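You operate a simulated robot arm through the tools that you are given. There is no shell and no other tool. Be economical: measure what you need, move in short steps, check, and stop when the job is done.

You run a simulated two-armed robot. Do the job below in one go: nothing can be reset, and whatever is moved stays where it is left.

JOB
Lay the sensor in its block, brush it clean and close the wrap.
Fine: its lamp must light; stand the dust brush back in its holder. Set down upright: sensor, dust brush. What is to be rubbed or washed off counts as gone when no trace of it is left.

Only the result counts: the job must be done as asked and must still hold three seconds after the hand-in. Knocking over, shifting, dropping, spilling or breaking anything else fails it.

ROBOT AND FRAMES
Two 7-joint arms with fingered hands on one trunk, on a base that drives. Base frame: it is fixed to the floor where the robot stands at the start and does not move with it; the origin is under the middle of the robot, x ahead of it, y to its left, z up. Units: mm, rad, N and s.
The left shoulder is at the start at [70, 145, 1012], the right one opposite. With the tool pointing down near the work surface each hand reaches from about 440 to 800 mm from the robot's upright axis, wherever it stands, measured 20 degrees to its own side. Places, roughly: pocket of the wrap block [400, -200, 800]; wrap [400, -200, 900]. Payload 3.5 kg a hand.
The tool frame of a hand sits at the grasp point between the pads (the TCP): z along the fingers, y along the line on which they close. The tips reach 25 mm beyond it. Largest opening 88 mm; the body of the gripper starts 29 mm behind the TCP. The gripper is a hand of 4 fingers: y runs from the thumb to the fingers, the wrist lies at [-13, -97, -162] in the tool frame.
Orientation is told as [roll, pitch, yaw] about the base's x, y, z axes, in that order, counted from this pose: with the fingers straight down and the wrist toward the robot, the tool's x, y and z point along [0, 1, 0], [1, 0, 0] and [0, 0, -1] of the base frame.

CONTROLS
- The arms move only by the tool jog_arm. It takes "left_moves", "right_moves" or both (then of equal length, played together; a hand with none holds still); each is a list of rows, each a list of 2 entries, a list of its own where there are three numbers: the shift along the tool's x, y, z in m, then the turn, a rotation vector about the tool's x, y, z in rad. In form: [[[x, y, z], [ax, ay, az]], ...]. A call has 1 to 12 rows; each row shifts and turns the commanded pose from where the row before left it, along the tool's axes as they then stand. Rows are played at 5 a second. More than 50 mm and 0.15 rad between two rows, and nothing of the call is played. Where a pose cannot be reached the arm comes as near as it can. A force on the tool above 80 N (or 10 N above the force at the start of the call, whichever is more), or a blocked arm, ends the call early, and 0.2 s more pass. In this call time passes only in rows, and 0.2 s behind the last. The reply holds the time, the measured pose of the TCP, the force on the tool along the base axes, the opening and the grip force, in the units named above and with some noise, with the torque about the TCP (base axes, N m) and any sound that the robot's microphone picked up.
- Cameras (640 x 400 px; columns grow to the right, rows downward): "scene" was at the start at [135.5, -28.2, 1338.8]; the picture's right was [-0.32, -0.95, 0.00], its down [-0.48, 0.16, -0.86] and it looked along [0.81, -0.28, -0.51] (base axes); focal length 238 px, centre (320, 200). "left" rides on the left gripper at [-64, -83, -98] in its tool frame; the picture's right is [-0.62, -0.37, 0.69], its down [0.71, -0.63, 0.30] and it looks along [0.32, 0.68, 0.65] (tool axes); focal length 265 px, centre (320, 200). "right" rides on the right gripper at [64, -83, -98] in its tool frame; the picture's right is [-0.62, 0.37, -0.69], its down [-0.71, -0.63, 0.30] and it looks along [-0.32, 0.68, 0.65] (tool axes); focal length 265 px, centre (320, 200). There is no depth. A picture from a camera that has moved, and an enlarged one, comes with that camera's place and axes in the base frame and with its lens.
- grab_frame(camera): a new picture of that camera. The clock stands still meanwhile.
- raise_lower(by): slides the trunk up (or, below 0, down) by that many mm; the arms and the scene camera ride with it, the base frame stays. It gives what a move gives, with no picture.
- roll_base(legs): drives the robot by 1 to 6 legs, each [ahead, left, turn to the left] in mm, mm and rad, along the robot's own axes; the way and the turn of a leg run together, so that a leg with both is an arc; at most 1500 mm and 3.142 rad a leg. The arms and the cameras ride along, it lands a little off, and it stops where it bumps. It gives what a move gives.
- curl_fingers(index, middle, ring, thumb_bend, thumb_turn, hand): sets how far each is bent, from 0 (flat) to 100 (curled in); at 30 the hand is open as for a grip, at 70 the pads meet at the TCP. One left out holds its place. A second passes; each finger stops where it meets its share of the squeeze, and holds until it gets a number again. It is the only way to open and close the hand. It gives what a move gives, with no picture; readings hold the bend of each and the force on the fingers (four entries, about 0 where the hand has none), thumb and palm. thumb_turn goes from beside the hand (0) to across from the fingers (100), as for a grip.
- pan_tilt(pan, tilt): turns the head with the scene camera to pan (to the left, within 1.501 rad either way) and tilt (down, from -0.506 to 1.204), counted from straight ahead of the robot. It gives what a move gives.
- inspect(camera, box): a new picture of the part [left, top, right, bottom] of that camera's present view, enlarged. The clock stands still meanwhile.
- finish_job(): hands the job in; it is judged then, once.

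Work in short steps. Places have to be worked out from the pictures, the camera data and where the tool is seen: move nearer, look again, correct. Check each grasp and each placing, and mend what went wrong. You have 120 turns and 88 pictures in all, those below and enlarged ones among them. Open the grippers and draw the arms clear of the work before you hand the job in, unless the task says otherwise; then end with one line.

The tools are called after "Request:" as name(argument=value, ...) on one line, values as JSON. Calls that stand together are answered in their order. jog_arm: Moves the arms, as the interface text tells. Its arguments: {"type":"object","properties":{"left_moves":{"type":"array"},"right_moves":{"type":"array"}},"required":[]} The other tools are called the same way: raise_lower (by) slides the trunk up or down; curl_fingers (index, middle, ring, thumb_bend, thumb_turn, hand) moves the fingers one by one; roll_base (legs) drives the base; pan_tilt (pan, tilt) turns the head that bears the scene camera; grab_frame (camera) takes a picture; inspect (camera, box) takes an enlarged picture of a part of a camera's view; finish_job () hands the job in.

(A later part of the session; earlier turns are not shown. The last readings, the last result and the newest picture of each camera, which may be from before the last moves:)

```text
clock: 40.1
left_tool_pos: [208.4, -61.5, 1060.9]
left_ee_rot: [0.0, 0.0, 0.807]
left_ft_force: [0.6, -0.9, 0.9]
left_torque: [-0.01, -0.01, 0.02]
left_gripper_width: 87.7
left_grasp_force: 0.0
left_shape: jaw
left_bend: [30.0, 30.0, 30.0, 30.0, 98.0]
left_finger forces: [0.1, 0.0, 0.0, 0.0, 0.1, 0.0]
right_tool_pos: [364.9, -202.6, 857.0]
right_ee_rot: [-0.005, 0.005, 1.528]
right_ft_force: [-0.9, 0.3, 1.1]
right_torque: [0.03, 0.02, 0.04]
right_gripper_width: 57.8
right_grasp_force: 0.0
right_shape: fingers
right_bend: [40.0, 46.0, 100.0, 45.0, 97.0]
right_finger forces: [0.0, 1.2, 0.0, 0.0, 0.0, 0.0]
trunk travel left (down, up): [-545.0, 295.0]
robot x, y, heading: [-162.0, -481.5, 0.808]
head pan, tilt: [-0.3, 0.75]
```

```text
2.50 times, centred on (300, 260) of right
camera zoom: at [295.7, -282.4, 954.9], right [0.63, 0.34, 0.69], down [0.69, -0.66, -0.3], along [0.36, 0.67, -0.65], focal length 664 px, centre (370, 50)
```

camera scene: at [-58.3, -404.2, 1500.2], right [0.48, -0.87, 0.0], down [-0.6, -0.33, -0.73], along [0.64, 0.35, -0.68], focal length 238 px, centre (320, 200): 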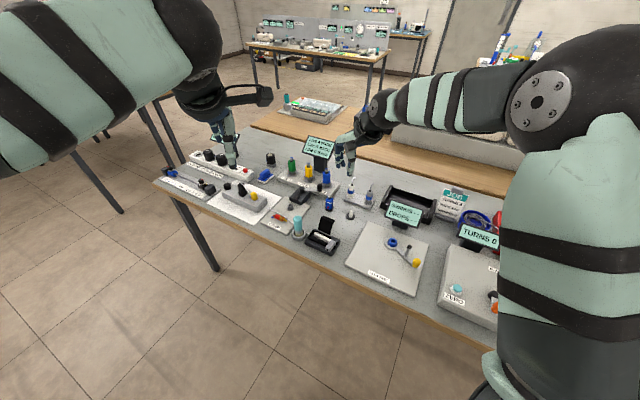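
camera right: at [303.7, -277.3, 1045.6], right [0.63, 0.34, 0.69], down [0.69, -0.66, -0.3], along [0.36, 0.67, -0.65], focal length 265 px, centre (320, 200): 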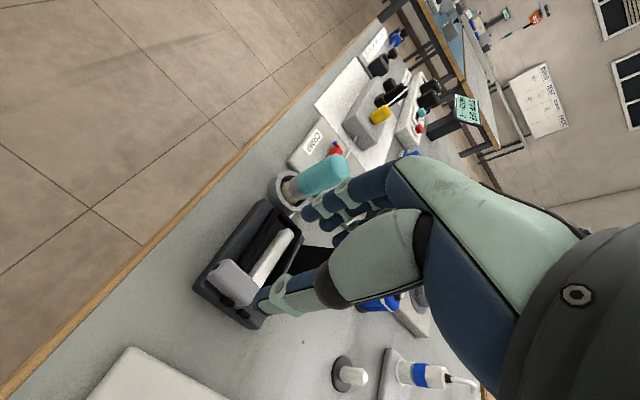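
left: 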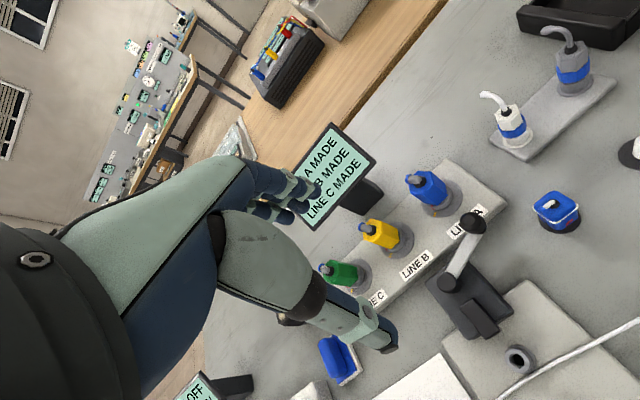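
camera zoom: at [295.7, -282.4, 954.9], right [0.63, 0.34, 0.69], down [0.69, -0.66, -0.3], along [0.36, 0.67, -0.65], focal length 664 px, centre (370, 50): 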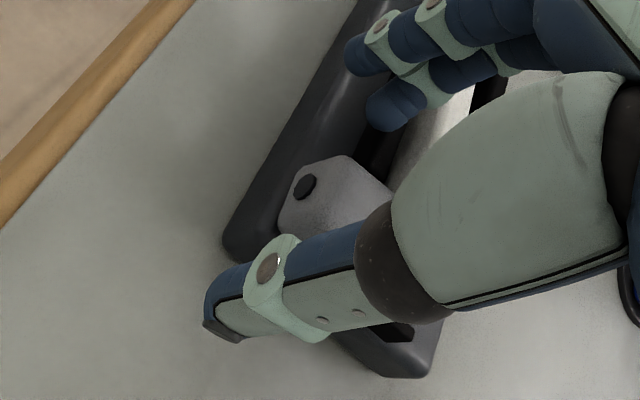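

The head dot is at (363.5,−205.5,834). I'll raise, pre-bend the middle finger so it slips in between head and rail end, shift to x≈372, descend, then close the thumb.

Request:
jog_arm(right_moves=[[[0, 0, -0.022], [0, 0, 0]], [[-0.008, -0.001, 0], [0, 0, 0]]])

Request:
curl_fingers(hand="right", middle=59, index=30)

Request:
jog_arm(right_moves=[[[0, 0, 0.012], [0, 0, 0]], [[0, 0, 0.012], [0, 0, 0]]])

Request:
inspect(camera="scene", box=[315, 170, 365, 220])

```text
clock: 40.7
left_tool_pos: [208.7, -62.8, 1062.3]
left_ee_rot: [0.0, 0.001, 0.806]
left_ft_force: [0.4, 0.1, 0.3]
left_torque: [0.0, -0.01, 0.02]
left_gripper_width: 87.6
left_grasp_force: 0.0
left_shape: jaw
left_bend: [30.0, 30.0, 30.0, 30.0, 98.0]
left_finger forces: [0.0, 0.0, 0.0, 0.0, 0.1, 0.0]
right_tool_pos: [373.0, -203.4, 877.0]
right_ee_rot: [-0.003, 0.005, 1.529]
right_ft_force: [-0.8, -0.1, -0.2]
right_torque: [-0.01, 0.01, -0.02]
right_gripper_width: 57.6
right_grasp_force: 0.1
right_shape: fingers
right_bend: [40.0, 45.0, 100.0, 45.0, 97.0]
right_finger forces: [0.0, 0.0, 0.0, 0.0, 0.1, 0.1]
trunk travel left (down, up): [-545.0, 295.0]
robot x, y, heading: [-167.5, -478.6, 0.806]
head pan, tilt: [-0.3, 0.75]
```

```text
clock: 41.7
left_tool_pos: [206.7, -62.9, 1063.2]
left_ee_rot: [0.0, 0.0, 0.806]
left_ft_force: [0.8, 0.7, 0.9]
left_torque: [0.0, 0.03, 0.02]
left_gripper_width: 87.5
left_grasp_force: 0.0
left_shape: jaw
left_bend: [30.0, 30.0, 30.0, 30.0, 98.0]
left_finger forces: [0.0, 0.0, 0.0, 0.0, 0.0, 0.0]
right_tool_pos: [371.2, -202.7, 877.8]
right_ee_rot: [-0.005, 0.003, 1.53]
right_ft_force: [-0.2, -0.7, -0.2]
right_torque: [-0.04, -0.02, 0.04]
right_gripper_width: 68.3
right_grasp_force: 0.0
right_shape: fingers
right_bend: [30.0, 59.0, 100.0, 45.0, 97.0]
right_finger forces: [0.1, 0.1, 0.0, 0.0, 0.0, 0.0]
trunk travel left (down, up): [-545.0, 295.0]
robot x, y, heading: [-165.4, -483.3, 0.806]
head pan, tilt: [-0.3, 0.75]
```

```text
clock: 42.3
left_tool_pos: [207.3, -63.2, 1062.9]
left_ee_rot: [-0.001, 0.0, 0.807]
left_ft_force: [0.1, 0.6, 0.3]
left_torque: [0.01, -0.02, -0.03]
left_gripper_width: 87.7
left_grasp_force: 0.0
left_shape: jaw
left_bend: [30.0, 30.0, 30.0, 30.0, 98.0]
left_finger forces: [0.1, 0.1, 0.0, 0.0, 0.0, 0.0]
right_tool_pos: [371.4, -203.7, 856.4]
right_ee_rot: [-0.008, -0.002, 1.531]
right_ft_force: [1.7, -0.2, 6.7]
right_torque: [0.13, -0.12, -0.03]
right_gripper_width: 68.4
right_grasp_force: 3.4
right_shape: fingers
right_bend: [30.0, 59.0, 100.0, 45.0, 97.0]
right_finger forces: [0.0, 7.3, 0.1, 0.0, 0.1, 0.1]
trunk travel left (down, up): [-545.0, 295.0]
robot x, y, heading: [-163.8, -481.3, 0.802]
head pan, tilt: [-0.3, 0.75]
```

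```text
8.00 times, centred on (340, 195) of scene
camera zoom: at [-59.9, -404.3, 1290.5], right [0.48, -0.87, 0.0], down [-0.6, -0.33, -0.73], along [0.64, 0.35, -0.68], focal length 1906 px, centre (160, 240)
```

zoom: 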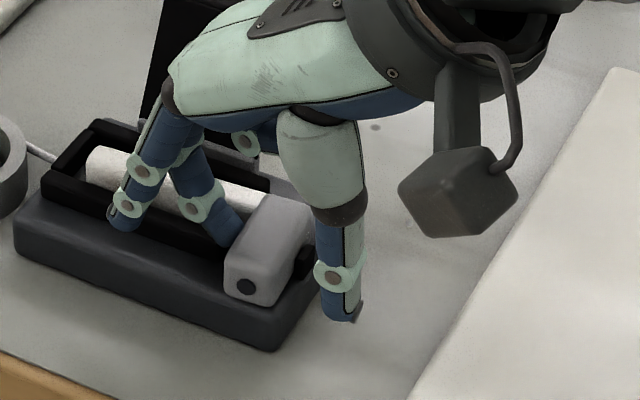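

The middle fingertip rests on the rail end beside the head. Relieving 3 mm and closing thumb and middle.

Request:
jog_arm(right_moves=[[[0, -0.001, -0.003], [0, 0, 0]]])

Request:
curl_fingers(hand="right", middle=72, thumb_bend=72)

Request:
inspect(camera="scene", box=[315, 170, 365, 220])

```text
clock: 42.7
left_tool_pos: [208.0, -62.8, 1063.5]
left_ee_rot: [0.0, 0.0, 0.805]
left_ft_force: [-0.1, 0.0, 0.3]
left_torque: [0.0, 0.0, 0.01]
left_gripper_width: 87.8
left_grasp_force: 0.1
left_shape: jaw
left_bend: [30.0, 30.0, 30.0, 30.0, 98.0]
left_finger forces: [0.0, 0.0, 0.0, 0.1, 0.0, 0.0]
right_tool_pos: [373.7, -205.0, 857.2]
right_ee_rot: [-0.005, 0.006, 1.529]
right_ft_force: [1.1, 0.8, 2.2]
right_torque: [0.08, -0.05, -0.02]
right_gripper_width: 68.4
right_grasp_force: 3.0
right_shape: fingers
right_bend: [30.0, 59.0, 100.0, 45.0, 97.0]
right_finger forces: [0.0, 5.2, 0.0, 0.1, 0.0, 0.0]
trunk travel left (down, up): [-545.0, 295.0]
robot x, y, heading: [-166.2, -482.8, 0.805]
head pan, tilt: [-0.3, 0.75]
```

```text
clock: 43.7
left_tool_pos: [209.2, -62.1, 1062.4]
left_ee_rot: [0.0, 0.002, 0.808]
left_ft_force: [-0.7, 0.2, -1.0]
left_torque: [0.04, -0.01, 0.03]
left_gripper_width: 87.5
left_grasp_force: 0.0
left_shape: jaw
left_bend: [30.0, 30.0, 30.0, 30.0, 98.0]
left_finger forces: [0.0, 0.0, 0.1, 0.1, 0.0, 0.0]
right_tool_pos: [371.6, -204.0, 856.6]
right_ee_rot: [-0.006, 0.005, 1.529]
right_ft_force: [0.5, 4.5, 0.1]
right_torque: [0.13, -0.05, 0.1]
right_gripper_width: 47.1
right_grasp_force: 7.8
right_shape: fingers
right_bend: [30.0, 61.0, 100.0, 66.0, 97.0]
right_finger forces: [0.1, 10.1, 0.0, 0.0, 4.7, 0.0]
trunk travel left (down, up): [-545.0, 295.0]
robot x, y, heading: [-167.6, -480.9, 0.807]
head pan, tilt: [-0.3, 0.75]
```

```text
8.00 times, centred on (340, 195) of scene
camera zoom: at [-58.6, -402.7, 1290.1], right [0.48, -0.87, 0.0], down [-0.6, -0.33, -0.73], along [0.64, 0.35, -0.68], focal length 1906 px, centre (160, 240)
```

zoom: 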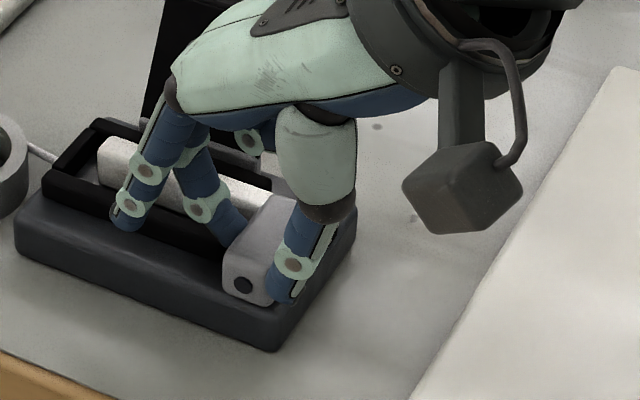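

Pinched (thumb 4.7 N, middle 10 N). Lifting the dot end along an arc so the head pivots upright in the pads.

Request:
jog_arm(right_moves=[[[0, 0, -0.006], [0, 0, 0]], [[-0.002, 0, -0.006], [0, 0, 0]], [[-0.004, 0, -0.005], [0, 0, 0]], [[-0.005, 0, -0.004], [0, 0, 0]]])

Request:
inspect(camera="scene", box=[315, 170, 365, 220])

```text
clock: 44.7
left_tool_pos: [206.8, -63.1, 1063.1]
left_ee_rot: [-0.001, 0.0, 0.805]
left_ft_force: [0.0, -0.6, -0.3]
left_torque: [-0.01, -0.01, -0.03]
left_gripper_width: 87.6
left_grasp_force: 0.0
left_shape: jaw
left_bend: [30.0, 30.0, 30.0, 30.0, 98.0]
left_finger forces: [0.0, 0.0, 0.0, 0.1, 0.0, 0.0]
right_tool_pos: [383.8, -205.6, 877.7]
right_ee_rot: [-0.004, 0.005, 1.528]
right_ft_force: [-0.3, 0.0, -0.8]
right_torque: [0.03, 0.04, 0.06]
right_gripper_width: 46.5
right_grasp_force: 6.4
right_shape: fingers
right_bend: [30.0, 64.0, 100.0, 67.0, 95.0]
right_finger forces: [0.1, 6.2, 0.0, 0.0, 6.6, 0.0]
trunk travel left (down, up): [-545.0, 295.0]
robot x, y, heading: [-166.8, -480.3, 0.809]
head pan, tilt: [-0.3, 0.75]
```

```text
8.00 times, centred on (340, 195) of scene
camera zoom: at [-58.8, -404.2, 1290.2], right [0.48, -0.87, 0.0], down [-0.6, -0.33, -0.73], along [0.64, 0.35, -0.68], focal length 1906 px, centre (160, 240)
```

zoom: 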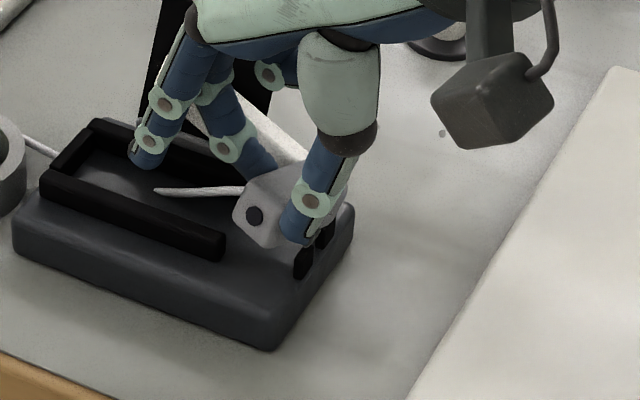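

The sensor has come up but its bar looks rotated. Checking with both cameras.

Request:
grab_frame(camera="right")

Request:
grab_frame(camera="left")

```text
25 pictures are left
camera right: at [315.1, -286.3, 976.7], right [0.63, 0.35, 0.69], down [0.69, -0.66, -0.3], along [0.36, 0.67, -0.66], focal length 265 px, centre (320, 200)
```

right: 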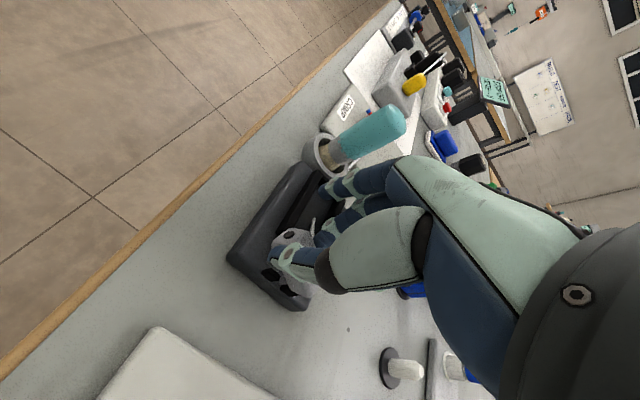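

```text
24 pictures are left
camera left: at [197.7, -169.2, 1159.9], right [0.19, -0.69, -0.69], down [-0.95, 0.04, -0.3], along [0.24, 0.72, -0.65], focal length 265 px, centre (320, 200)
```

left: 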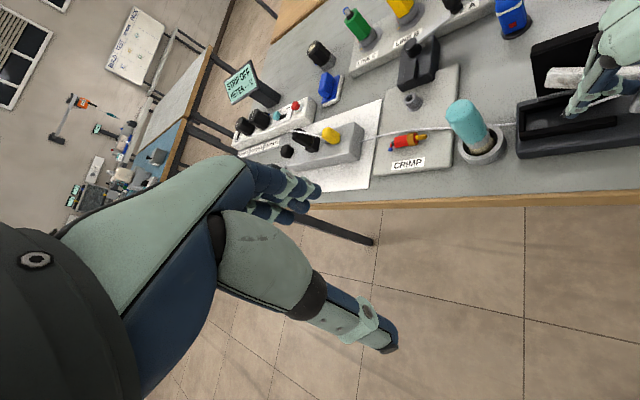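

The pads hold the sensor's tilt, so it lifted without pivoting. I'll move to x≈392 and ease the pinch slightly so the bar can swing down by its own weight.

Request:
curl_fingers(hand="right", middle=63.5, thumb_bend=66.3)

```text
clock: 45.7
left_tool_pos: [208.4, -63.6, 1062.3]
left_ee_rot: [0.0, -0.001, 0.807]
left_ft_force: [1.2, -0.1, -0.3]
left_torque: [0.03, -0.01, -0.01]
left_gripper_width: 87.5
left_grasp_force: 0.0
left_shape: jaw
left_bend: [30.0, 30.0, 30.0, 30.0, 98.0]
left_finger forces: [0.0, 0.0, 0.0, 0.0, 0.1, 0.0]
right_tool_pos: [384.6, -204.8, 878.4]
right_ee_rot: [-0.006, 0.004, 1.529]
right_ft_force: [-0.9, -0.2, -0.1]
right_torque: [0.02, 0.0, -0.02]
right_gripper_width: 47.8
right_grasp_force: 0.5
right_shape: fingers
right_bend: [30.0, 62.0, 100.0, 65.0, 97.0]
right_finger forces: [0.0, 0.9, 0.0, 0.1, 1.0, 0.1]
trunk travel left (down, up): [-545.0, 295.0]
robot x, y, heading: [-165.5, -480.2, 0.804]
head pan, tilt: [-0.3, 0.75]
```

Forces dropped to about 1 N but it is still held. Checking orientation.

Request:
inspect(camera="scene", box=[315, 165, 365, 215])

```text
8.00 times, centred on (340, 190) of scene
camera zoom: at [-58.7, -403.8, 1290.2], right [0.48, -0.87, 0.0], down [-0.6, -0.33, -0.73], along [0.64, 0.35, -0.68], focal length 1906 px, centre (160, 280)
```

zoom: 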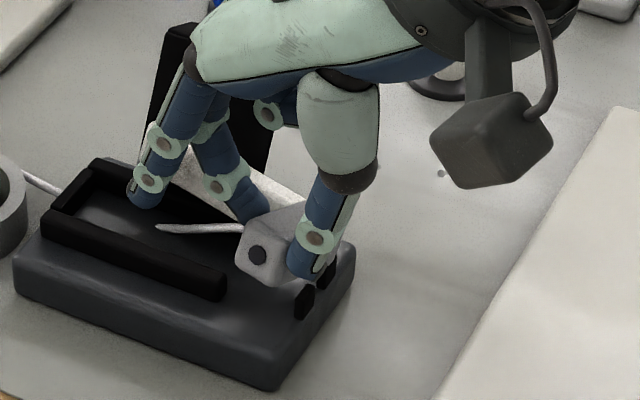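

Still not swung. With the light grip I'll shake it gently up and down to let it pivot.

Request:
jog_arm(right_moves=[[[0, 0, -0.012], [0, 0, 0]], [[0, 0, 0.012], [0, 0, 0]], [[0, 0, -0.015], [0, 0, 0]], [[0, 0, 0.015], [0, 0, 0]], [[0, 0, -0.018], [0, 0, 0]], [[0, 0, 0.018], [0, 0, 0]], [[-0.004, 0, -0.018], [0, 0, 0]]])

Request:
inspect(camera="scene", box=[315, 165, 365, 215])

```text
clock: 47.3
left_tool_pos: [207.6, -63.2, 1063.3]
left_ee_rot: [0.0, -0.001, 0.806]
left_ft_force: [-0.2, -0.6, -0.6]
left_torque: [0.0, 0.02, 0.01]
left_gripper_width: 87.7
left_grasp_force: 0.2
left_shape: jaw
left_bend: [30.0, 30.0, 30.0, 30.0, 98.0]
left_finger forces: [0.1, 0.1, 0.0, 0.0, 0.0, 0.0]
right_tool_pos: [387.1, -205.1, 896.0]
right_ee_rot: [-0.005, 0.004, 1.527]
right_ft_force: [-0.3, 0.3, -0.7]
right_torque: [0.0, 0.01, -0.01]
right_gripper_width: 47.3
right_grasp_force: 0.2
right_shape: fingers
right_bend: [30.0, 62.0, 100.0, 65.0, 97.0]
right_finger forces: [0.0, 0.8, 0.0, 0.1, 0.8, 0.1]
trunk travel left (down, up): [-545.0, 295.0]
robot x, y, heading: [-166.8, -479.6, 0.806]
head pan, tilt: [-0.3, 0.75]
```

```text
8.00 times, centred on (340, 190) of scene
camera zoom: at [-59.3, -404.3, 1290.2], right [0.48, -0.87, 0.0], down [-0.6, -0.33, -0.73], along [0.64, 0.35, -0.68], focal length 1906 px, centre (160, 280)
```

zoom: 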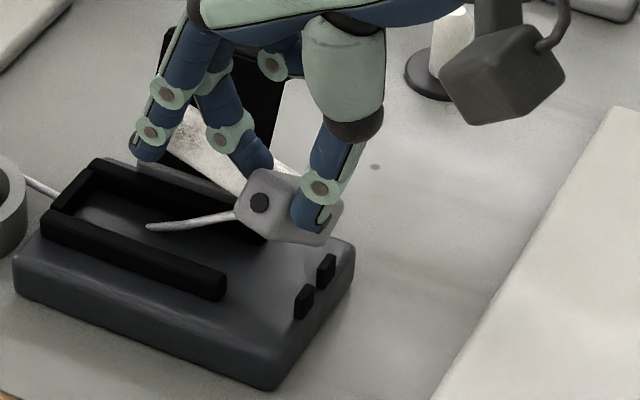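

The pinch is light and it still holds. I'll lower closer to the block, loosen a touch more and shake, so it can swing dot-up.

Request:
jog_arm(right_moves=[[[-0.004, -0.002, 0.01], [0, 0, 0]]])

Request:
curl_fingers(hand="right", middle=63.2, thumb_bend=66.0)

Request:
jog_arm(right_moves=[[[0, 0, -0.012], [0, 0, 0]], [[0, 0, 0.012], [0, 0, 0]], [[0, 0, -0.012], [0, 0, 0]], [[0, 0, 0.012], [0, 0, 0]]])

Request:
inspect(camera="scene", box=[315, 165, 365, 215])

```text
clock: 47.7
left_tool_pos: [208.1, -63.2, 1063.0]
left_ee_rot: [-0.001, 0.001, 0.808]
left_ft_force: [-0.2, 0.0, -1.1]
left_torque: [0.01, 0.02, 0.0]
left_gripper_width: 87.5
left_grasp_force: 0.1
left_shape: jaw
left_bend: [30.0, 30.0, 30.0, 30.0, 98.0]
left_finger forces: [0.0, 0.0, 0.0, 0.0, 0.0, 0.0]
right_tool_pos: [391.9, -206.4, 885.6]
right_ee_rot: [-0.005, 0.003, 1.528]
right_ft_force: [-0.4, 0.0, 0.9]
right_torque: [0.04, 0.01, 0.02]
right_gripper_width: 48.3
right_grasp_force: 1.5
right_shape: fingers
right_bend: [30.0, 62.0, 100.0, 64.0, 97.0]
right_finger forces: [0.0, 1.3, 0.1, 0.1, 1.4, 0.1]
trunk travel left (down, up): [-545.0, 295.0]
robot x, y, heading: [-165.3, -479.4, 0.804]
head pan, tilt: [-0.3, 0.75]
```

```text
clock: 48.7
left_tool_pos: [207.1, -63.6, 1063.8]
left_ee_rot: [-0.001, 0.001, 0.806]
left_ft_force: [-0.6, -0.7, 0.1]
left_torque: [0.0, 0.02, 0.02]
left_gripper_width: 87.5
left_grasp_force: 0.0
left_shape: jaw
left_bend: [30.0, 30.0, 30.0, 30.0, 98.0]
left_finger forces: [0.0, 0.1, 0.0, 0.1, 0.0, 0.1]
right_tool_pos: [391.2, -206.0, 885.6]
right_ee_rot: [-0.004, 0.005, 1.529]
right_ft_force: [-0.6, 0.4, -0.2]
right_torque: [0.02, 0.0, 0.01]
right_gripper_width: 48.1
right_grasp_force: 1.2
right_shape: fingers
right_bend: [30.0, 62.0, 100.0, 64.0, 97.0]
right_finger forces: [0.0, 1.0, 0.0, 0.0, 1.2, 0.1]
trunk travel left (down, up): [-545.0, 295.0]
robot x, y, heading: [-165.4, -483.3, 0.802]
head pan, tilt: [-0.3, 0.75]
```

```text
clock: 49.7
left_tool_pos: [208.4, -61.2, 1062.7]
left_ee_rot: [0.001, -0.001, 0.806]
left_ft_force: [-0.1, 0.3, 0.2]
left_torque: [-0.03, -0.04, 0.0]
left_gripper_width: 87.5
left_grasp_force: 0.1
left_shape: jaw
left_bend: [30.0, 30.0, 30.0, 30.0, 98.0]
left_finger forces: [0.0, 0.0, 0.0, 0.0, 0.1, 0.0]
right_tool_pos: [391.2, -205.1, 885.3]
right_ee_rot: [-0.005, 0.002, 1.529]
right_ft_force: [-0.4, -0.2, 0.6]
right_torque: [0.05, 0.02, 0.0]
right_gripper_width: 48.1
right_grasp_force: 1.2
right_shape: fingers
right_bend: [30.0, 62.0, 100.0, 64.0, 97.0]
right_finger forces: [0.0, 1.3, 0.1, 0.1, 1.5, 0.0]
trunk travel left (down, up): [-545.0, 295.0]
robot x, y, heading: [-165.2, -483.3, 0.806]
head pan, tilt: [-0.3, 0.75]
```

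```text
8.00 times, centred on (340, 190) of scene
camera zoom: at [-58.1, -403.5, 1290.1], right [0.48, -0.87, 0.0], down [-0.6, -0.33, -0.73], along [0.64, 0.35, -0.68], focal length 1906 px, centre (160, 280)
```

zoom: 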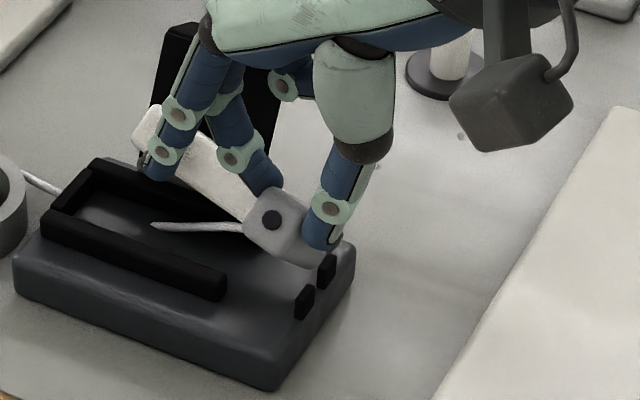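

Zooming tighter on the head to judge its orientation.

Request:
inspect(camera="scene", box=[326, 172, 350, 202])

```text
13.33 times, centred on (338, 187) of scene
camera zoom: at [-58.1, -403.5, 1290.1], right [0.48, -0.87, 0.0], down [-0.6, -0.33, -0.73], along [0.64, 0.35, -0.68], focal length 3176 px, centre (80, 373)
```

zoom: 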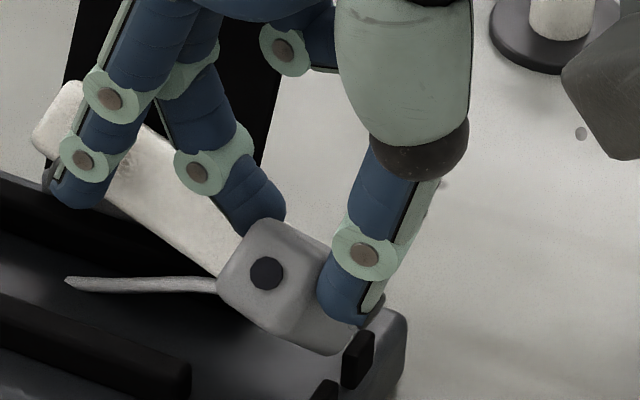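

The dot now faces about 45° up, so it has half pivoted. I'll raise slightly, shift −x and +y, lower the bar between the rails, then push +x so the far rail turns it upright.

Request:
jog_arm(right_moves=[[[0, 0, -0.01], [0, 0, 0]], [[0.014, 0.006, 0], [0, 0, 0]], [[0, 0, 0.01], [0, 0, 0]], [[0, 0, 0.009], [0, 0, 0]]])

Request:
inspect(camera="scene", box=[318, 172, 358, 207])

```text
clock: 50.7
left_tool_pos: [207.2, -62.8, 1063.8]
left_ee_rot: [0.0, 0.0, 0.806]
left_ft_force: [0.2, -0.5, -1.1]
left_torque: [0.02, -0.03, 0.0]
left_gripper_width: 87.5
left_grasp_force: 0.1
left_shape: jaw
left_bend: [30.0, 30.0, 30.0, 30.0, 98.0]
left_finger forces: [0.1, 0.0, 0.1, 0.0, 0.1, 0.0]
right_tool_pos: [377.1, -200.2, 877.9]
right_ee_rot: [-0.006, 0.004, 1.529]
right_ft_force: [-0.5, -0.3, 1.0]
right_torque: [-0.03, -0.01, 0.0]
right_gripper_width: 47.3
right_grasp_force: 0.8
right_shape: fingers
right_bend: [30.0, 62.0, 100.0, 65.0, 97.0]
right_finger forces: [0.0, 0.6, 0.1, 0.0, 0.9, 0.0]
trunk travel left (down, up): [-545.0, 295.0]
robot x, y, heading: [-169.5, -480.2, 0.804]
head pan, tilt: [-0.3, 0.75]
```

```text
11.43 times, centred on (338, 190) of scene
camera zoom: at [-58.9, -403.7, 1290.2], right [0.48, -0.87, 0.0], down [-0.6, -0.33, -0.73], along [0.64, 0.35, -0.68], focal length 2722 px, centre (114, 320)
```

zoom: 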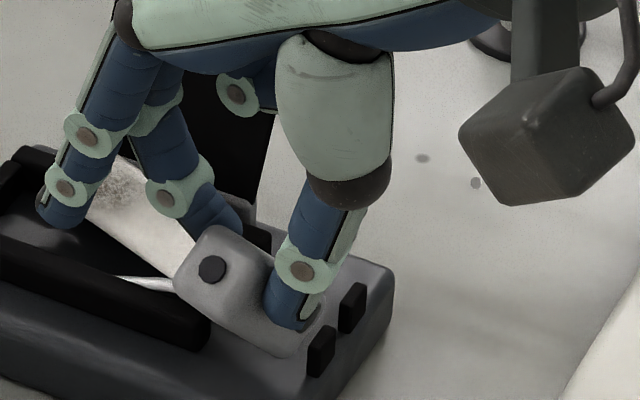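

The bar is between the rails but its tip is up. Pressing down a little levels it against the floor, then I'll move +x toward upright.

Request:
jog_arm(right_moves=[[[0, 0, 0.004], [0, 0, 0]], [[-0.003, 0, 0.003], [0, 0, 0]], [[-0.005, 0, 0], [0, 0, 0]], [[-0.005, 0, 0], [0, 0, 0]], [[-0.004, 0, -0.001], [0, 0, 0]]])

Request:
inspect(camera="scene", box=[318, 172, 358, 207])

```text
clock: 51.9
left_tool_pos: [208.9, -61.6, 1062.6]
left_ee_rot: [0.0, 0.0, 0.806]
left_ft_force: [-0.4, 0.2, 0.2]
left_torque: [0.0, -0.03, 0.01]
left_gripper_width: 87.5
left_grasp_force: 0.1
left_shape: jaw
left_bend: [30.0, 30.0, 30.0, 30.0, 98.0]
left_finger forces: [0.1, 0.1, 0.0, 0.1, 0.0, 0.1]
right_tool_pos: [394.6, -200.6, 872.6]
right_ee_rot: [-0.006, 0.003, 1.529]
right_ft_force: [-1.0, 0.0, -0.8]
right_torque: [0.01, 0.02, 0.0]
right_gripper_width: 47.7
right_grasp_force: 0.9
right_shape: fingers
right_bend: [30.0, 62.0, 100.0, 65.0, 97.0]
right_finger forces: [0.0, 0.9, 0.0, 0.0, 1.2, 0.0]
trunk travel left (down, up): [-545.0, 295.0]
robot x, y, heading: [-164.0, -483.1, 0.802]
head pan, tilt: [-0.3, 0.75]
```

```text
11.43 times, centred on (338, 190) of scene
camera zoom: at [-58.6, -403.8, 1290.2], right [0.48, -0.87, 0.0], down [-0.6, -0.33, -0.73], along [0.64, 0.35, -0.68], focal length 2722 px, centre (114, 320)
```

zoom: 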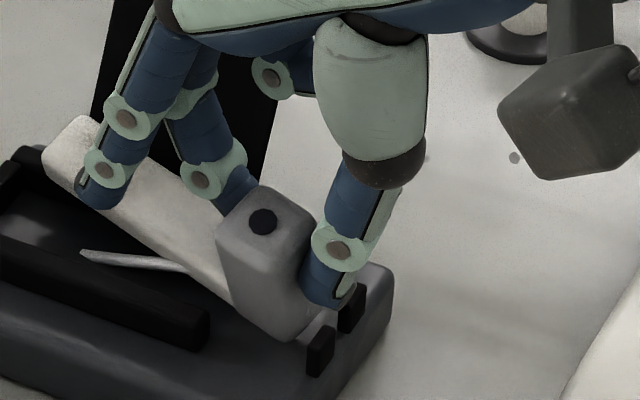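

Now the dot is up; only the bar's tip is still raised about 0.45 rad. I'll tuck the index away and roll the hand −0.4 about base x to level it.

Request:
curl_fingers(hand="right", index=100)

Request:
jog_arm(right_moves=[[[0, 0.003, -0.003], [0.13, 0, 0]], [[0, 0.003, -0.001], [0.13, 0, 0]], [[0, 0.003, -0.001], [0.13, 0, 0]]])

Request:
inspect(camera="scene", box=[318, 172, 358, 207])

```text
clock: 52.9
left_tool_pos: [207.5, -61.5, 1062.4]
left_ee_rot: [-0.001, -0.001, 0.806]
left_ft_force: [-0.1, 0.0, -0.5]
left_torque: [-0.02, 0.03, 0.01]
left_gripper_width: 87.6
left_grasp_force: 0.1
left_shape: jaw
left_bend: [30.0, 30.0, 30.0, 30.0, 98.0]
left_finger forces: [0.0, 0.1, 0.0, 0.1, 0.0, 0.0]
right_tool_pos: [395.1, -199.4, 871.6]
right_ee_rot: [-0.005, 0.002, 1.528]
right_ft_force: [-0.8, 1.8, -0.3]
right_torque: [0.09, -0.02, 0.04]
right_gripper_width: 14.0
right_grasp_force: 8.9
right_shape: fingers
right_bend: [73.0, 64.0, 100.0, 60.0, 98.0]
right_finger forces: [8.3, 2.5, 0.0, 0.2, 6.7, 0.0]
trunk travel left (down, up): [-545.0, 295.0]
robot x, y, heading: [-164.9, -479.6, 0.803]
head pan, tilt: [-0.3, 0.75]
```

```text
clock: 53.7
left_tool_pos: [208.0, -62.2, 1063.7]
left_ee_rot: [0.0, 0.001, 0.806]
left_ft_force: [0.6, 0.0, -0.6]
left_torque: [0.04, 0.02, -0.03]
left_gripper_width: 87.5
left_grasp_force: 0.0
left_shape: jaw
left_bend: [30.0, 30.0, 30.0, 30.0, 98.0]
left_finger forces: [0.0, 0.0, 0.0, 0.0, 0.0, 0.0]
right_tool_pos: [393.9, -191.8, 875.6]
right_ee_rot: [-0.005, 0.395, 1.524]
right_ft_force: [0.9, 0.9, 0.4]
right_torque: [0.09, 0.0, -0.02]
right_gripper_width: 13.5
right_grasp_force: 9.1
right_shape: fingers
right_bend: [73.0, 64.0, 100.0, 59.0, 98.0]
right_finger forces: [8.3, 1.6, 0.0, 0.1, 8.1, 0.0]
trunk travel left (down, up): [-545.0, 295.0]
robot x, y, heading: [-166.2, -480.0, 0.807]
head pan, tilt: [-0.3, 0.75]
```

```text
11.43 times, centred on (338, 190) of scene
camera zoom: at [-59.0, -403.9, 1290.3], right [0.48, -0.87, 0.0], down [-0.6, -0.33, -0.73], along [0.64, 0.35, -0.68], focal length 2722 px, centre (114, 320)
```

zoom: 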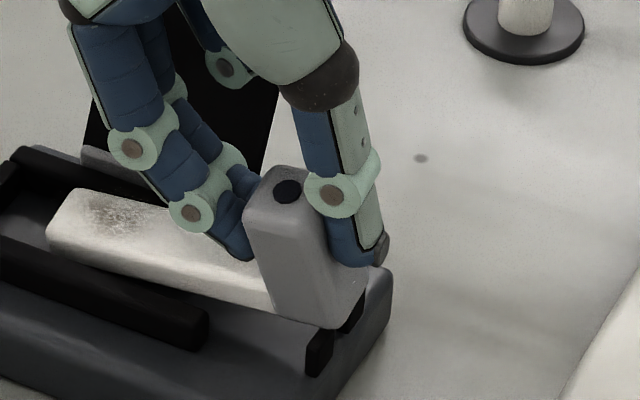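

Upright and level within about 0.15 rad (slightly over-rotated), now firmly held by index and thumb. Rolling back 0.12 and checking both views.

Request:
jog_arm(right_moves=[[[0, -0.002, 0], [-0.12, 0, 0]]])

Request:
inspect(camera="scene", box=[310, 168, 358, 208])

Request:
inspect(camera="right", box=[200, 140, 360, 300])

```text
clock: 54.1
left_tool_pos: [209.0, -63.2, 1063.1]
left_ee_rot: [-0.001, -0.001, 0.805]
left_ft_force: [0.3, -0.4, 0.5]
left_torque: [0.0, -0.01, 0.0]
left_gripper_width: 87.5
left_grasp_force: 0.0
left_shape: jaw
left_bend: [30.0, 30.0, 30.0, 30.0, 98.0]
left_finger forces: [0.0, 0.0, 0.1, 0.0, 0.0, 0.0]
right_tool_pos: [395.0, -193.9, 875.9]
right_ee_rot: [-0.004, 0.275, 1.528]
right_ft_force: [-0.2, 0.2, 0.0]
right_torque: [0.03, 0.01, -0.01]
right_gripper_width: 13.3
right_grasp_force: 7.1
right_shape: fingers
right_bend: [73.0, 63.0, 100.0, 59.0, 98.0]
right_finger forces: [7.1, 0.4, 0.0, 0.1, 7.3, 0.0]
trunk travel left (down, up): [-545.0, 295.0]
robot x, y, heading: [-168.1, -485.1, 0.812]
head pan, tilt: [-0.3, 0.75]
```

```text
10.00 times, centred on (334, 188) of scene
camera zoom: at [-58.6, -405.0, 1290.2], right [0.48, -0.87, 0.0], down [-0.6, -0.33, -0.73], along [0.64, 0.35, -0.68], focal length 2382 px, centre (180, 320)
```

zoom: 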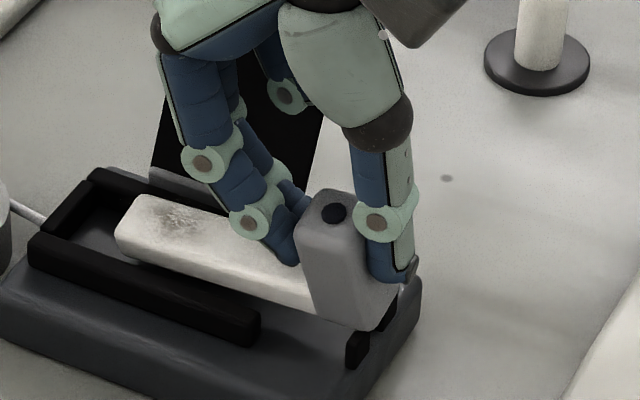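

```text
2.50 times, centred on (280, 220) of right
camera zoom: at [327.5, -245.8, 992.7], right [0.64, 0.51, 0.57], down [0.68, -0.72, -0.12], along [0.35, 0.47, -0.81], focal length 664 px, centre (420, 150)
```

zoom: 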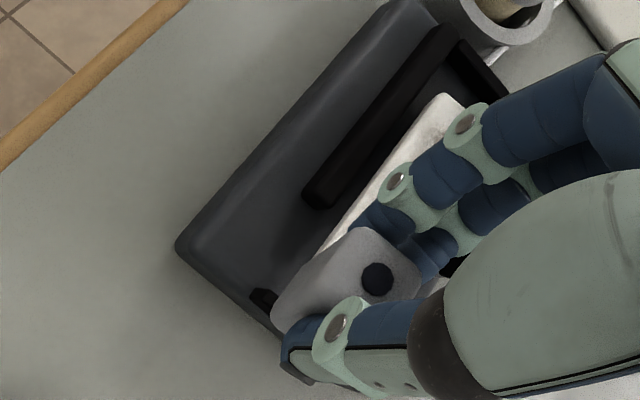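

Triangulation: the sensor is upright about 13 mm above the floor; bar x≈386–399 (pocket centre ≈396) and a bit far to −y. Moving +3.5 mm x, +8 mm y, then lowering.

Request:
jog_arm(right_moves=[[[-0.0035, 0.0077, -0.0022], [0, 0, 0]], [[0, 0.0016, 0.0058], [0, 0, 0]], [[0, 0.0011, 0.0038], [0, 0, 0]], [[0, 0.0008, 0.0029], [0, 0, 0]]])

Request:
inspect(camera="scene", box=[310, 168, 358, 208])

```text
clock: 55.1
left_tool_pos: [208.0, -64.0, 1063.9]
left_ee_rot: [0.0, 0.002, 0.806]
left_ft_force: [0.3, -1.1, 0.0]
left_torque: [-0.01, -0.01, -0.01]
left_gripper_width: 87.6
left_grasp_force: 0.1
left_shape: jaw
left_bend: [30.0, 30.0, 30.0, 30.0, 98.0]
left_finger forces: [0.0, 0.0, 0.0, 0.0, 0.0, 0.1]
right_tool_pos: [398.5, -185.9, 863.7]
right_ee_rot: [-0.006, 0.271, 1.527]
right_ft_force: [-0.6, -0.7, 2.8]
right_torque: [0.14, 0.02, 0.02]
right_gripper_width: 14.6
right_grasp_force: 11.4
right_shape: fingers
right_bend: [74.0, 64.0, 100.0, 57.0, 98.0]
right_finger forces: [9.3, 2.9, 0.0, 0.1, 10.5, 0.0]
trunk travel left (down, up): [-545.0, 295.0]
robot x, y, heading: [-169.0, -482.5, 0.807]
head pan, tilt: [-0.3, 0.75]
```

```text
10.00 times, centred on (334, 188) of scene
camera zoom: at [-59.2, -404.3, 1290.3], right [0.48, -0.87, 0.0], down [-0.6, -0.33, -0.73], along [0.64, 0.35, -0.68], focal length 2382 px, centre (180, 320)
```

zoom: 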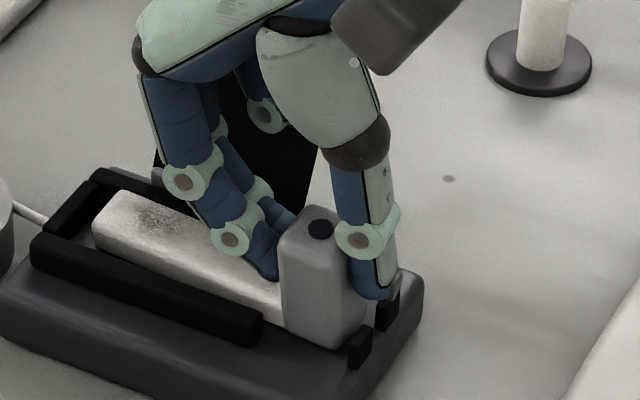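

Seated: the bar lies between the rails, head against the nubs. Opening the fingers along y and backing straight up.

Request:
curl_fingers(hand="right", index=55, middle=50, thumb_bend=40)

Request:
jog_arm(right_moves=[[[0, -0.0054, -0.0192], [0, 0, 0]], [[0, -0.0081, -0.0288], [0, 0, 0]], [[0, -0.011, -0.0385], [0, 0, 0]], [[0, -0.011, -0.0385], [-0.1, 0, 0]]])

Request:
inspect(camera="scene", box=[310, 168, 358, 208])

```text
clock: 56.1
left_tool_pos: [206.2, -63.5, 1063.7]
left_ee_rot: [0.0, -0.001, 0.807]
left_ft_force: [-0.1, 0.0, 0.6]
left_torque: [0.03, -0.01, 0.0]
left_gripper_width: 87.7
left_grasp_force: 0.1
left_shape: jaw
left_bend: [30.0, 30.0, 30.0, 30.0, 98.0]
left_finger forces: [0.0, 0.0, 0.0, 0.1, 0.1, 0.0]
right_tool_pos: [399.0, -186.1, 865.1]
right_ee_rot: [-0.009, 0.271, 1.526]
right_ft_force: [1.9, -0.5, 13.0]
right_torque: [0.09, -0.07, -0.03]
right_gripper_width: 42.4
right_grasp_force: 6.3
right_shape: fingers
right_bend: [59.0, 53.0, 100.0, 40.0, 98.0]
right_finger forces: [6.9, 5.8, 0.0, 0.1, 0.0, 0.0]
trunk travel left (down, up): [-545.0, 295.0]
robot x, y, heading: [-165.0, -481.4, 0.805]
head pan, tilt: [-0.3, 0.75]
```

```text
clock: 57.1
left_tool_pos: [208.2, -64.5, 1064.0]
left_ee_rot: [0.0, -0.002, 0.807]
left_ft_force: [0.3, 0.0, 0.4]
left_torque: [0.02, 0.03, 0.05]
left_gripper_width: 87.6
left_grasp_force: 0.1
left_shape: jaw
left_bend: [30.0, 30.0, 30.0, 30.0, 98.0]
left_finger forces: [0.0, 0.1, 0.0, 0.0, 0.0, 0.0]
right_tool_pos: [399.0, -186.9, 994.8]
right_ee_rot: [-0.003, 0.173, 1.527]
right_ft_force: [-0.2, 0.2, -0.8]
right_torque: [0.01, -0.03, -0.04]
right_gripper_width: 46.5
right_grasp_force: 0.1
right_shape: fingers
right_bend: [55.0, 50.0, 100.0, 40.0, 98.0]
right_finger forces: [0.0, 0.0, 0.0, 0.0, 0.0, 0.1]
trunk travel left (down, up): [-545.0, 295.0]
robot x, y, heading: [-165.8, -483.2, 0.808]
head pan, tilt: [-0.3, 0.75]
```

```text
10.00 times, centred on (334, 188) of scene
camera zoom: at [-59.4, -405.5, 1290.3], right [0.48, -0.87, 0.0], down [-0.6, -0.33, -0.73], along [0.64, 0.36, -0.68], focal length 2382 px, centre (180, 320)
```

zoom: 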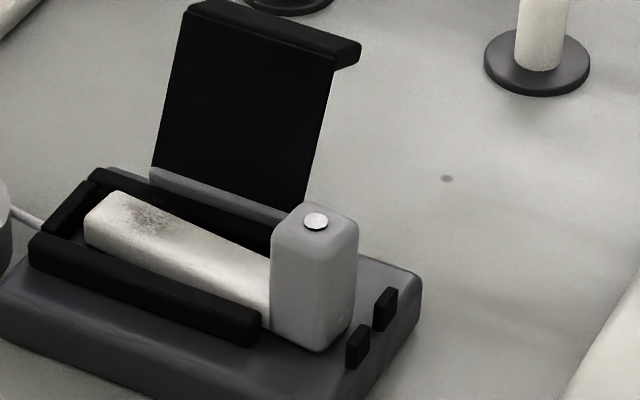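

The sensor stands correctly in its pocket and its lamp is lit. Next is the brush, at about (388,−71) with its top at z≈895. I'll open the hand and move above it.

Request:
curl_fingers(hand="right", index=30, middle=30, ring=30, thumb_bend=30)

Request:
jog_arm(right_moves=[[[0, 0, 0], [-0.15, 0, 0]], [[0, 0, 0], [-0.023, 0, 0]], [[0.005, 0.038, 0.01], [0, 0, 0]], [[0.005, 0.038, 0.01], [0, 0, 0]], [[0.005, 0.038, 0.005], [0, 0, 0]]])

Request:
grab_frame(camera="right")

Request:
inspect(camera="scene", box=[280, 150, 350, 210])

```text
clock: 58.1
left_tool_pos: [208.2, -63.1, 1063.1]
left_ee_rot: [-0.001, 0.0, 0.808]
left_ft_force: [0.6, 0.2, -0.3]
left_torque: [0.01, 0.0, -0.04]
left_gripper_width: 87.7
left_grasp_force: 0.0
left_shape: jaw
left_bend: [30.0, 30.0, 30.0, 30.0, 98.0]
left_finger forces: [0.0, 0.1, 0.1, 0.0, 0.0, 0.1]
right_tool_pos: [399.1, -185.4, 992.8]
right_ee_rot: [-0.006, 0.175, 1.527]
right_ft_force: [0.6, -0.1, 0.4]
right_torque: [-0.01, 0.01, -0.02]
right_gripper_width: 84.5
right_grasp_force: 0.0
right_shape: fingers
right_bend: [30.0, 30.0, 30.0, 30.0, 98.0]
right_finger forces: [0.1, 0.0, 0.0, 0.0, 0.1, 0.0]
trunk travel left (down, up): [-545.0, 295.0]
robot x, y, heading: [-168.1, -483.7, 0.809]
head pan, tilt: [-0.3, 0.75]
```

```text
clock: 59.3
left_tool_pos: [208.9, -60.6, 1062.5]
left_ee_rot: [0.0, 0.001, 0.807]
left_ft_force: [0.1, 0.5, -0.8]
left_torque: [0.01, 0.02, 0.0]
left_gripper_width: 87.5
left_grasp_force: 0.0
left_shape: jaw
left_bend: [30.0, 30.0, 30.0, 30.0, 98.0]
left_finger forces: [0.1, 0.0, 0.1, 0.1, 0.0, 0.0]
right_tool_pos: [388.6, -70.9, 965.9]
right_ee_rot: [-0.005, 0.001, 1.527]
right_ft_force: [-0.2, 0.5, -0.1]
right_torque: [-0.03, 0.0, -0.01]
right_gripper_width: 84.3
right_grasp_force: 0.1
right_shape: fingers
right_bend: [30.0, 30.0, 30.0, 30.0, 98.0]
right_finger forces: [0.0, 0.0, 0.0, 0.0, 0.1, 0.0]
trunk travel left (down, up): [-545.0, 295.0]
robot x, y, heading: [-166.9, -480.8, 0.806]
head pan, tilt: [-0.3, 0.75]
```

```text
12 pictures are left
camera right: at [319.9, -150.2, 1065.0], right [0.63, 0.34, 0.69], down [0.69, -0.66, -0.3], along [0.36, 0.67, -0.65], focal length 265 px, centre (320, 200)
```

right: 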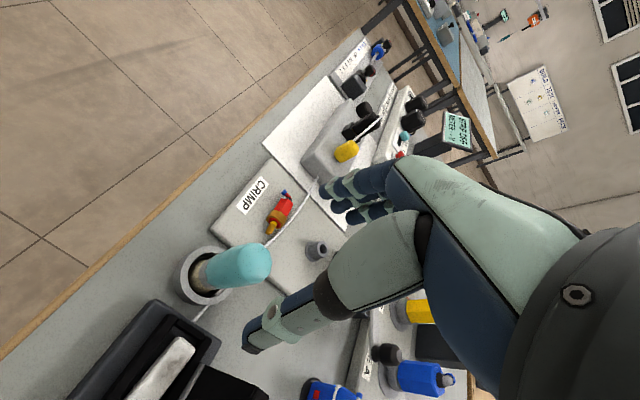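

```text
6.67 times, centred on (315, 180) of scene
camera zoom: at [-58.3, -401.8, 1290.0], right [0.48, -0.87, 0.0], down [-0.6, -0.33, -0.73], along [0.64, 0.35, -0.68], focal length 1588 px, centre (353, 333)
```

zoom: 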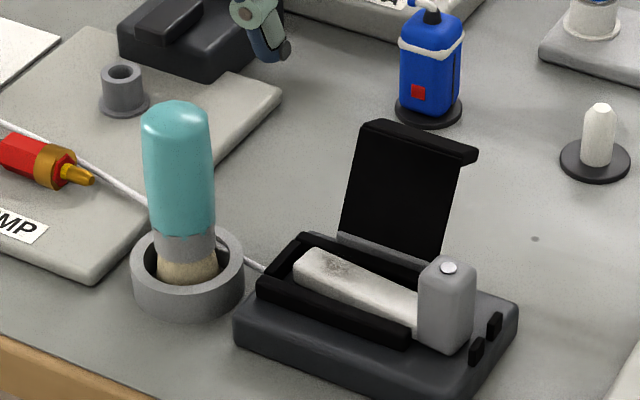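

Brush axis triangulates to (388,−73), top z≈903, directly under the hand. Descending to TCP z≈880 and gripping.

Request:
jog_arm(right_moves=[[[0, -0.0015, 0.03], [0, 0, 0]], [[0, 0, 0.03], [0, 0, 0]], [[0, 0, 0.025], [0, 0, 0]]])

Request:
curl_fingers(hand="right", index=70, middle=70, ring=70, thumb_bend=70)

Request:
inspect(camera="scene", box=[280, 150, 350, 210])

```text
clock: 60.1
left_tool_pos: [208.8, -62.7, 1062.5]
left_ee_rot: [0.0, -0.001, 0.807]
left_ft_force: [-0.3, 0.1, 0.2]
left_torque: [0.01, 0.02, -0.02]
left_gripper_width: 87.6
left_grasp_force: 0.1
left_shape: jaw
left_bend: [30.0, 30.0, 30.0, 30.0, 98.0]
left_finger forces: [0.0, 0.0, 0.1, 0.1, 0.0, 0.0]
right_tool_pos: [388.9, -72.3, 881.7]
right_ee_rot: [-0.005, 0.001, 1.529]
right_ft_force: [-0.1, -0.3, -0.2]
right_torque: [0.01, 0.0, -0.05]
right_gripper_width: 84.4
right_grasp_force: 0.0
right_shape: fingers
right_bend: [30.0, 30.0, 30.0, 30.0, 98.0]
right_finger forces: [0.0, 0.1, 0.0, 0.0, 0.0, 0.0]
trunk travel left (down, up): [-545.0, 295.0]
robot x, y, heading: [-167.6, -476.8, 0.802]
head pan, tilt: [-0.3, 0.75]
```

```text
clock: 61.1
left_tool_pos: [209.2, -62.3, 1063.3]
left_ee_rot: [-0.001, 0.0, 0.807]
left_ft_force: [0.5, 0.3, -0.3]
left_torque: [-0.03, -0.03, 0.04]
left_gripper_width: 87.6
left_grasp_force: 0.0
left_shape: jaw
left_bend: [30.0, 30.0, 30.0, 30.0, 98.0]
left_finger forces: [0.1, 0.0, 0.0, 0.1, 0.1, 0.1]
right_tool_pos: [389.1, -73.0, 882.8]
right_ee_rot: [-0.005, 0.003, 1.528]
right_ft_force: [0.5, 0.5, -0.1]
right_torque: [0.02, -0.03, 0.02]
right_gripper_width: 20.1
right_grasp_force: 8.9
right_shape: fingers
right_bend: [61.0, 64.0, 70.0, 60.0, 96.0]
right_finger forces: [4.6, 4.9, 0.0, 0.0, 8.9, 0.0]
trunk travel left (down, up): [-545.0, 295.0]
robot x, y, heading: [-168.8, -476.2, 0.807]
head pan, tilt: [-0.3, 0.75]
```

```text
6.67 times, centred on (315, 180) of scene
camera zoom: at [-58.5, -403.5, 1290.1], right [0.48, -0.87, 0.0], down [-0.6, -0.33, -0.73], along [0.64, 0.35, -0.68], focal length 1588 px, centre (353, 333)
```

zoom: 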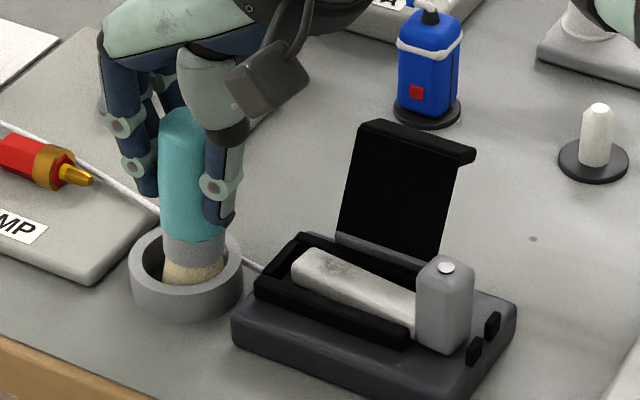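

The brush is gripped upright (8.9 N). Lifting it clear and bringing it over the bar's dusty end at about (397,−130).

Request:
jog_arm(right_moves=[[[0, 0, -0.03], [0, 0, 0]], [[0, 0, -0.03], [0, 0, 0]], [[0, 0, -0.03], [0, 0, 0]], [[-0.005, -0.028, 0], [0, 0, 0]], [[-0.005, -0.028, 0], [0, 0, 0]], [[0, 0, 0.025], [0, 0, 0]], [[0, 0, 0.022], [0, 0, 0]]])

Request:
inspect(camera="scene", box=[290, 145, 360, 210])

```text
clock: 62.7
left_tool_pos: [208.3, -62.4, 1062.3]
left_ee_rot: [0.002, 0.0, 0.807]
left_ft_force: [0.0, 0.3, 0.0]
left_torque: [-0.01, -0.01, 0.0]
left_gripper_width: 87.5
left_grasp_force: 0.0
left_shape: jaw
left_bend: [30.0, 30.0, 30.0, 30.0, 98.0]
left_finger forces: [0.2, 0.1, 0.0, 0.0, 0.0, 0.1]
right_tool_pos: [397.4, -130.0, 924.4]
right_ee_rot: [-0.005, 0.002, 1.53]
right_ft_force: [0.3, 0.9, -0.9]
right_torque: [0.01, 0.03, -0.04]
right_gripper_width: 20.1
right_grasp_force: 8.7
right_shape: fingers
right_bend: [62.0, 64.0, 70.0, 60.0, 96.0]
right_finger forces: [4.4, 4.6, 0.0, 0.0, 9.0, 0.1]
trunk travel left (down, up): [-545.0, 295.0]
robot x, y, heading: [-163.5, -482.4, 0.807]
head pan, tilt: [-0.3, 0.75]
```

```text
6.15 times, centred on (325, 178) of scene
camera zoom: at [-58.2, -403.9, 1290.1], right [0.48, -0.87, 0.0], down [-0.6, -0.33, -0.73], along [0.64, 0.35, -0.68], focal length 1466 px, centre (289, 338)
```

zoom: 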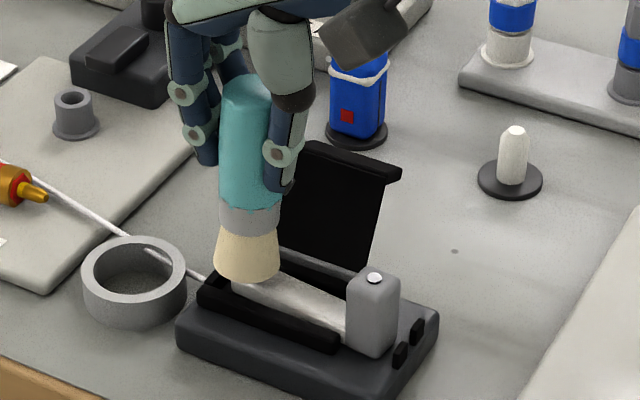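

Bristle ends are at about z 842, just above the bar top (≈840), lined up with the dusty end. Lowering 4 mm and making a first stroke toward the head.

Request:
jog_arm(right_moves=[[[0, 0, 0.003], [0, 0, 0]], [[0, -0.004, 0.001], [0, 0, 0]], [[0, -0.01, 0], [0, 0, 0]], [[0, -0.01, 0], [0, 0, 0]], [[0, -0.01, 0], [0, 0, 0]]])

```text
clock: 63.9
left_tool_pos: [208.5, -63.0, 1062.7]
left_ee_rot: [0.0, 0.0, 0.807]
left_ft_force: [-0.4, -0.1, -0.3]
left_torque: [-0.04, 0.03, 0.02]
left_gripper_width: 87.8
left_grasp_force: 0.0
left_shape: jaw
left_bend: [30.0, 30.0, 30.0, 30.0, 98.0]
left_finger forces: [0.0, 0.0, 0.1, 0.2, 0.0, 0.1]
right_tool_pos: [394.5, -164.7, 921.3]
right_ee_rot: [-0.006, -0.002, 1.529]
right_ft_force: [-0.5, -0.3, -0.6]
right_torque: [-0.03, 0.01, 0.01]
right_gripper_width: 20.0
right_grasp_force: 9.1
right_shape: fingers
right_bend: [62.0, 64.0, 70.0, 60.0, 96.0]
right_finger forces: [4.5, 4.6, 0.0, 0.0, 9.1, 0.1]
trunk travel left (down, up): [-545.0, 295.0]
robot x, y, heading: [-163.9, -480.8, 0.81]
head pan, tilt: [-0.3, 0.75]
```

No contact yet. Going back over the dusty spot and lowering in small steps to find contact.

Request:
jog_arm(right_moves=[[[-0.003, 0.022, 0], [0, 0, 0]], [[0, 0, 0.003], [0, 0, 0]], [[0, 0, 0.002], [0, 0, 0]]])

```text
clock: 64.7
left_tool_pos: [209.2, -63.5, 1062.6]
left_ee_rot: [0.001, -0.001, 0.807]
left_ft_force: [0.5, 0.1, -0.1]
left_torque: [-0.02, -0.04, 0.01]
left_gripper_width: 87.6
left_grasp_force: 0.1
left_shape: jaw
left_bend: [30.0, 30.0, 30.0, 30.0, 98.0]
left_finger forces: [0.0, 0.0, 0.0, 0.0, 0.0, 0.0]
right_tool_pos: [397.7, -142.1, 917.0]
right_ee_rot: [-0.005, 0.002, 1.529]
right_ft_force: [0.6, 0.2, -0.7]
right_torque: [0.05, 0.03, 0.01]
right_gripper_width: 20.1
right_grasp_force: 8.4
right_shape: fingers
right_bend: [62.0, 64.0, 70.0, 60.0, 96.0]
right_finger forces: [4.5, 4.7, 0.1, 0.0, 8.9, 0.0]
trunk travel left (down, up): [-545.0, 295.0]
robot x, y, heading: [-168.9, -480.0, 0.804]
head pan, tilt: [-0.3, 0.75]
```

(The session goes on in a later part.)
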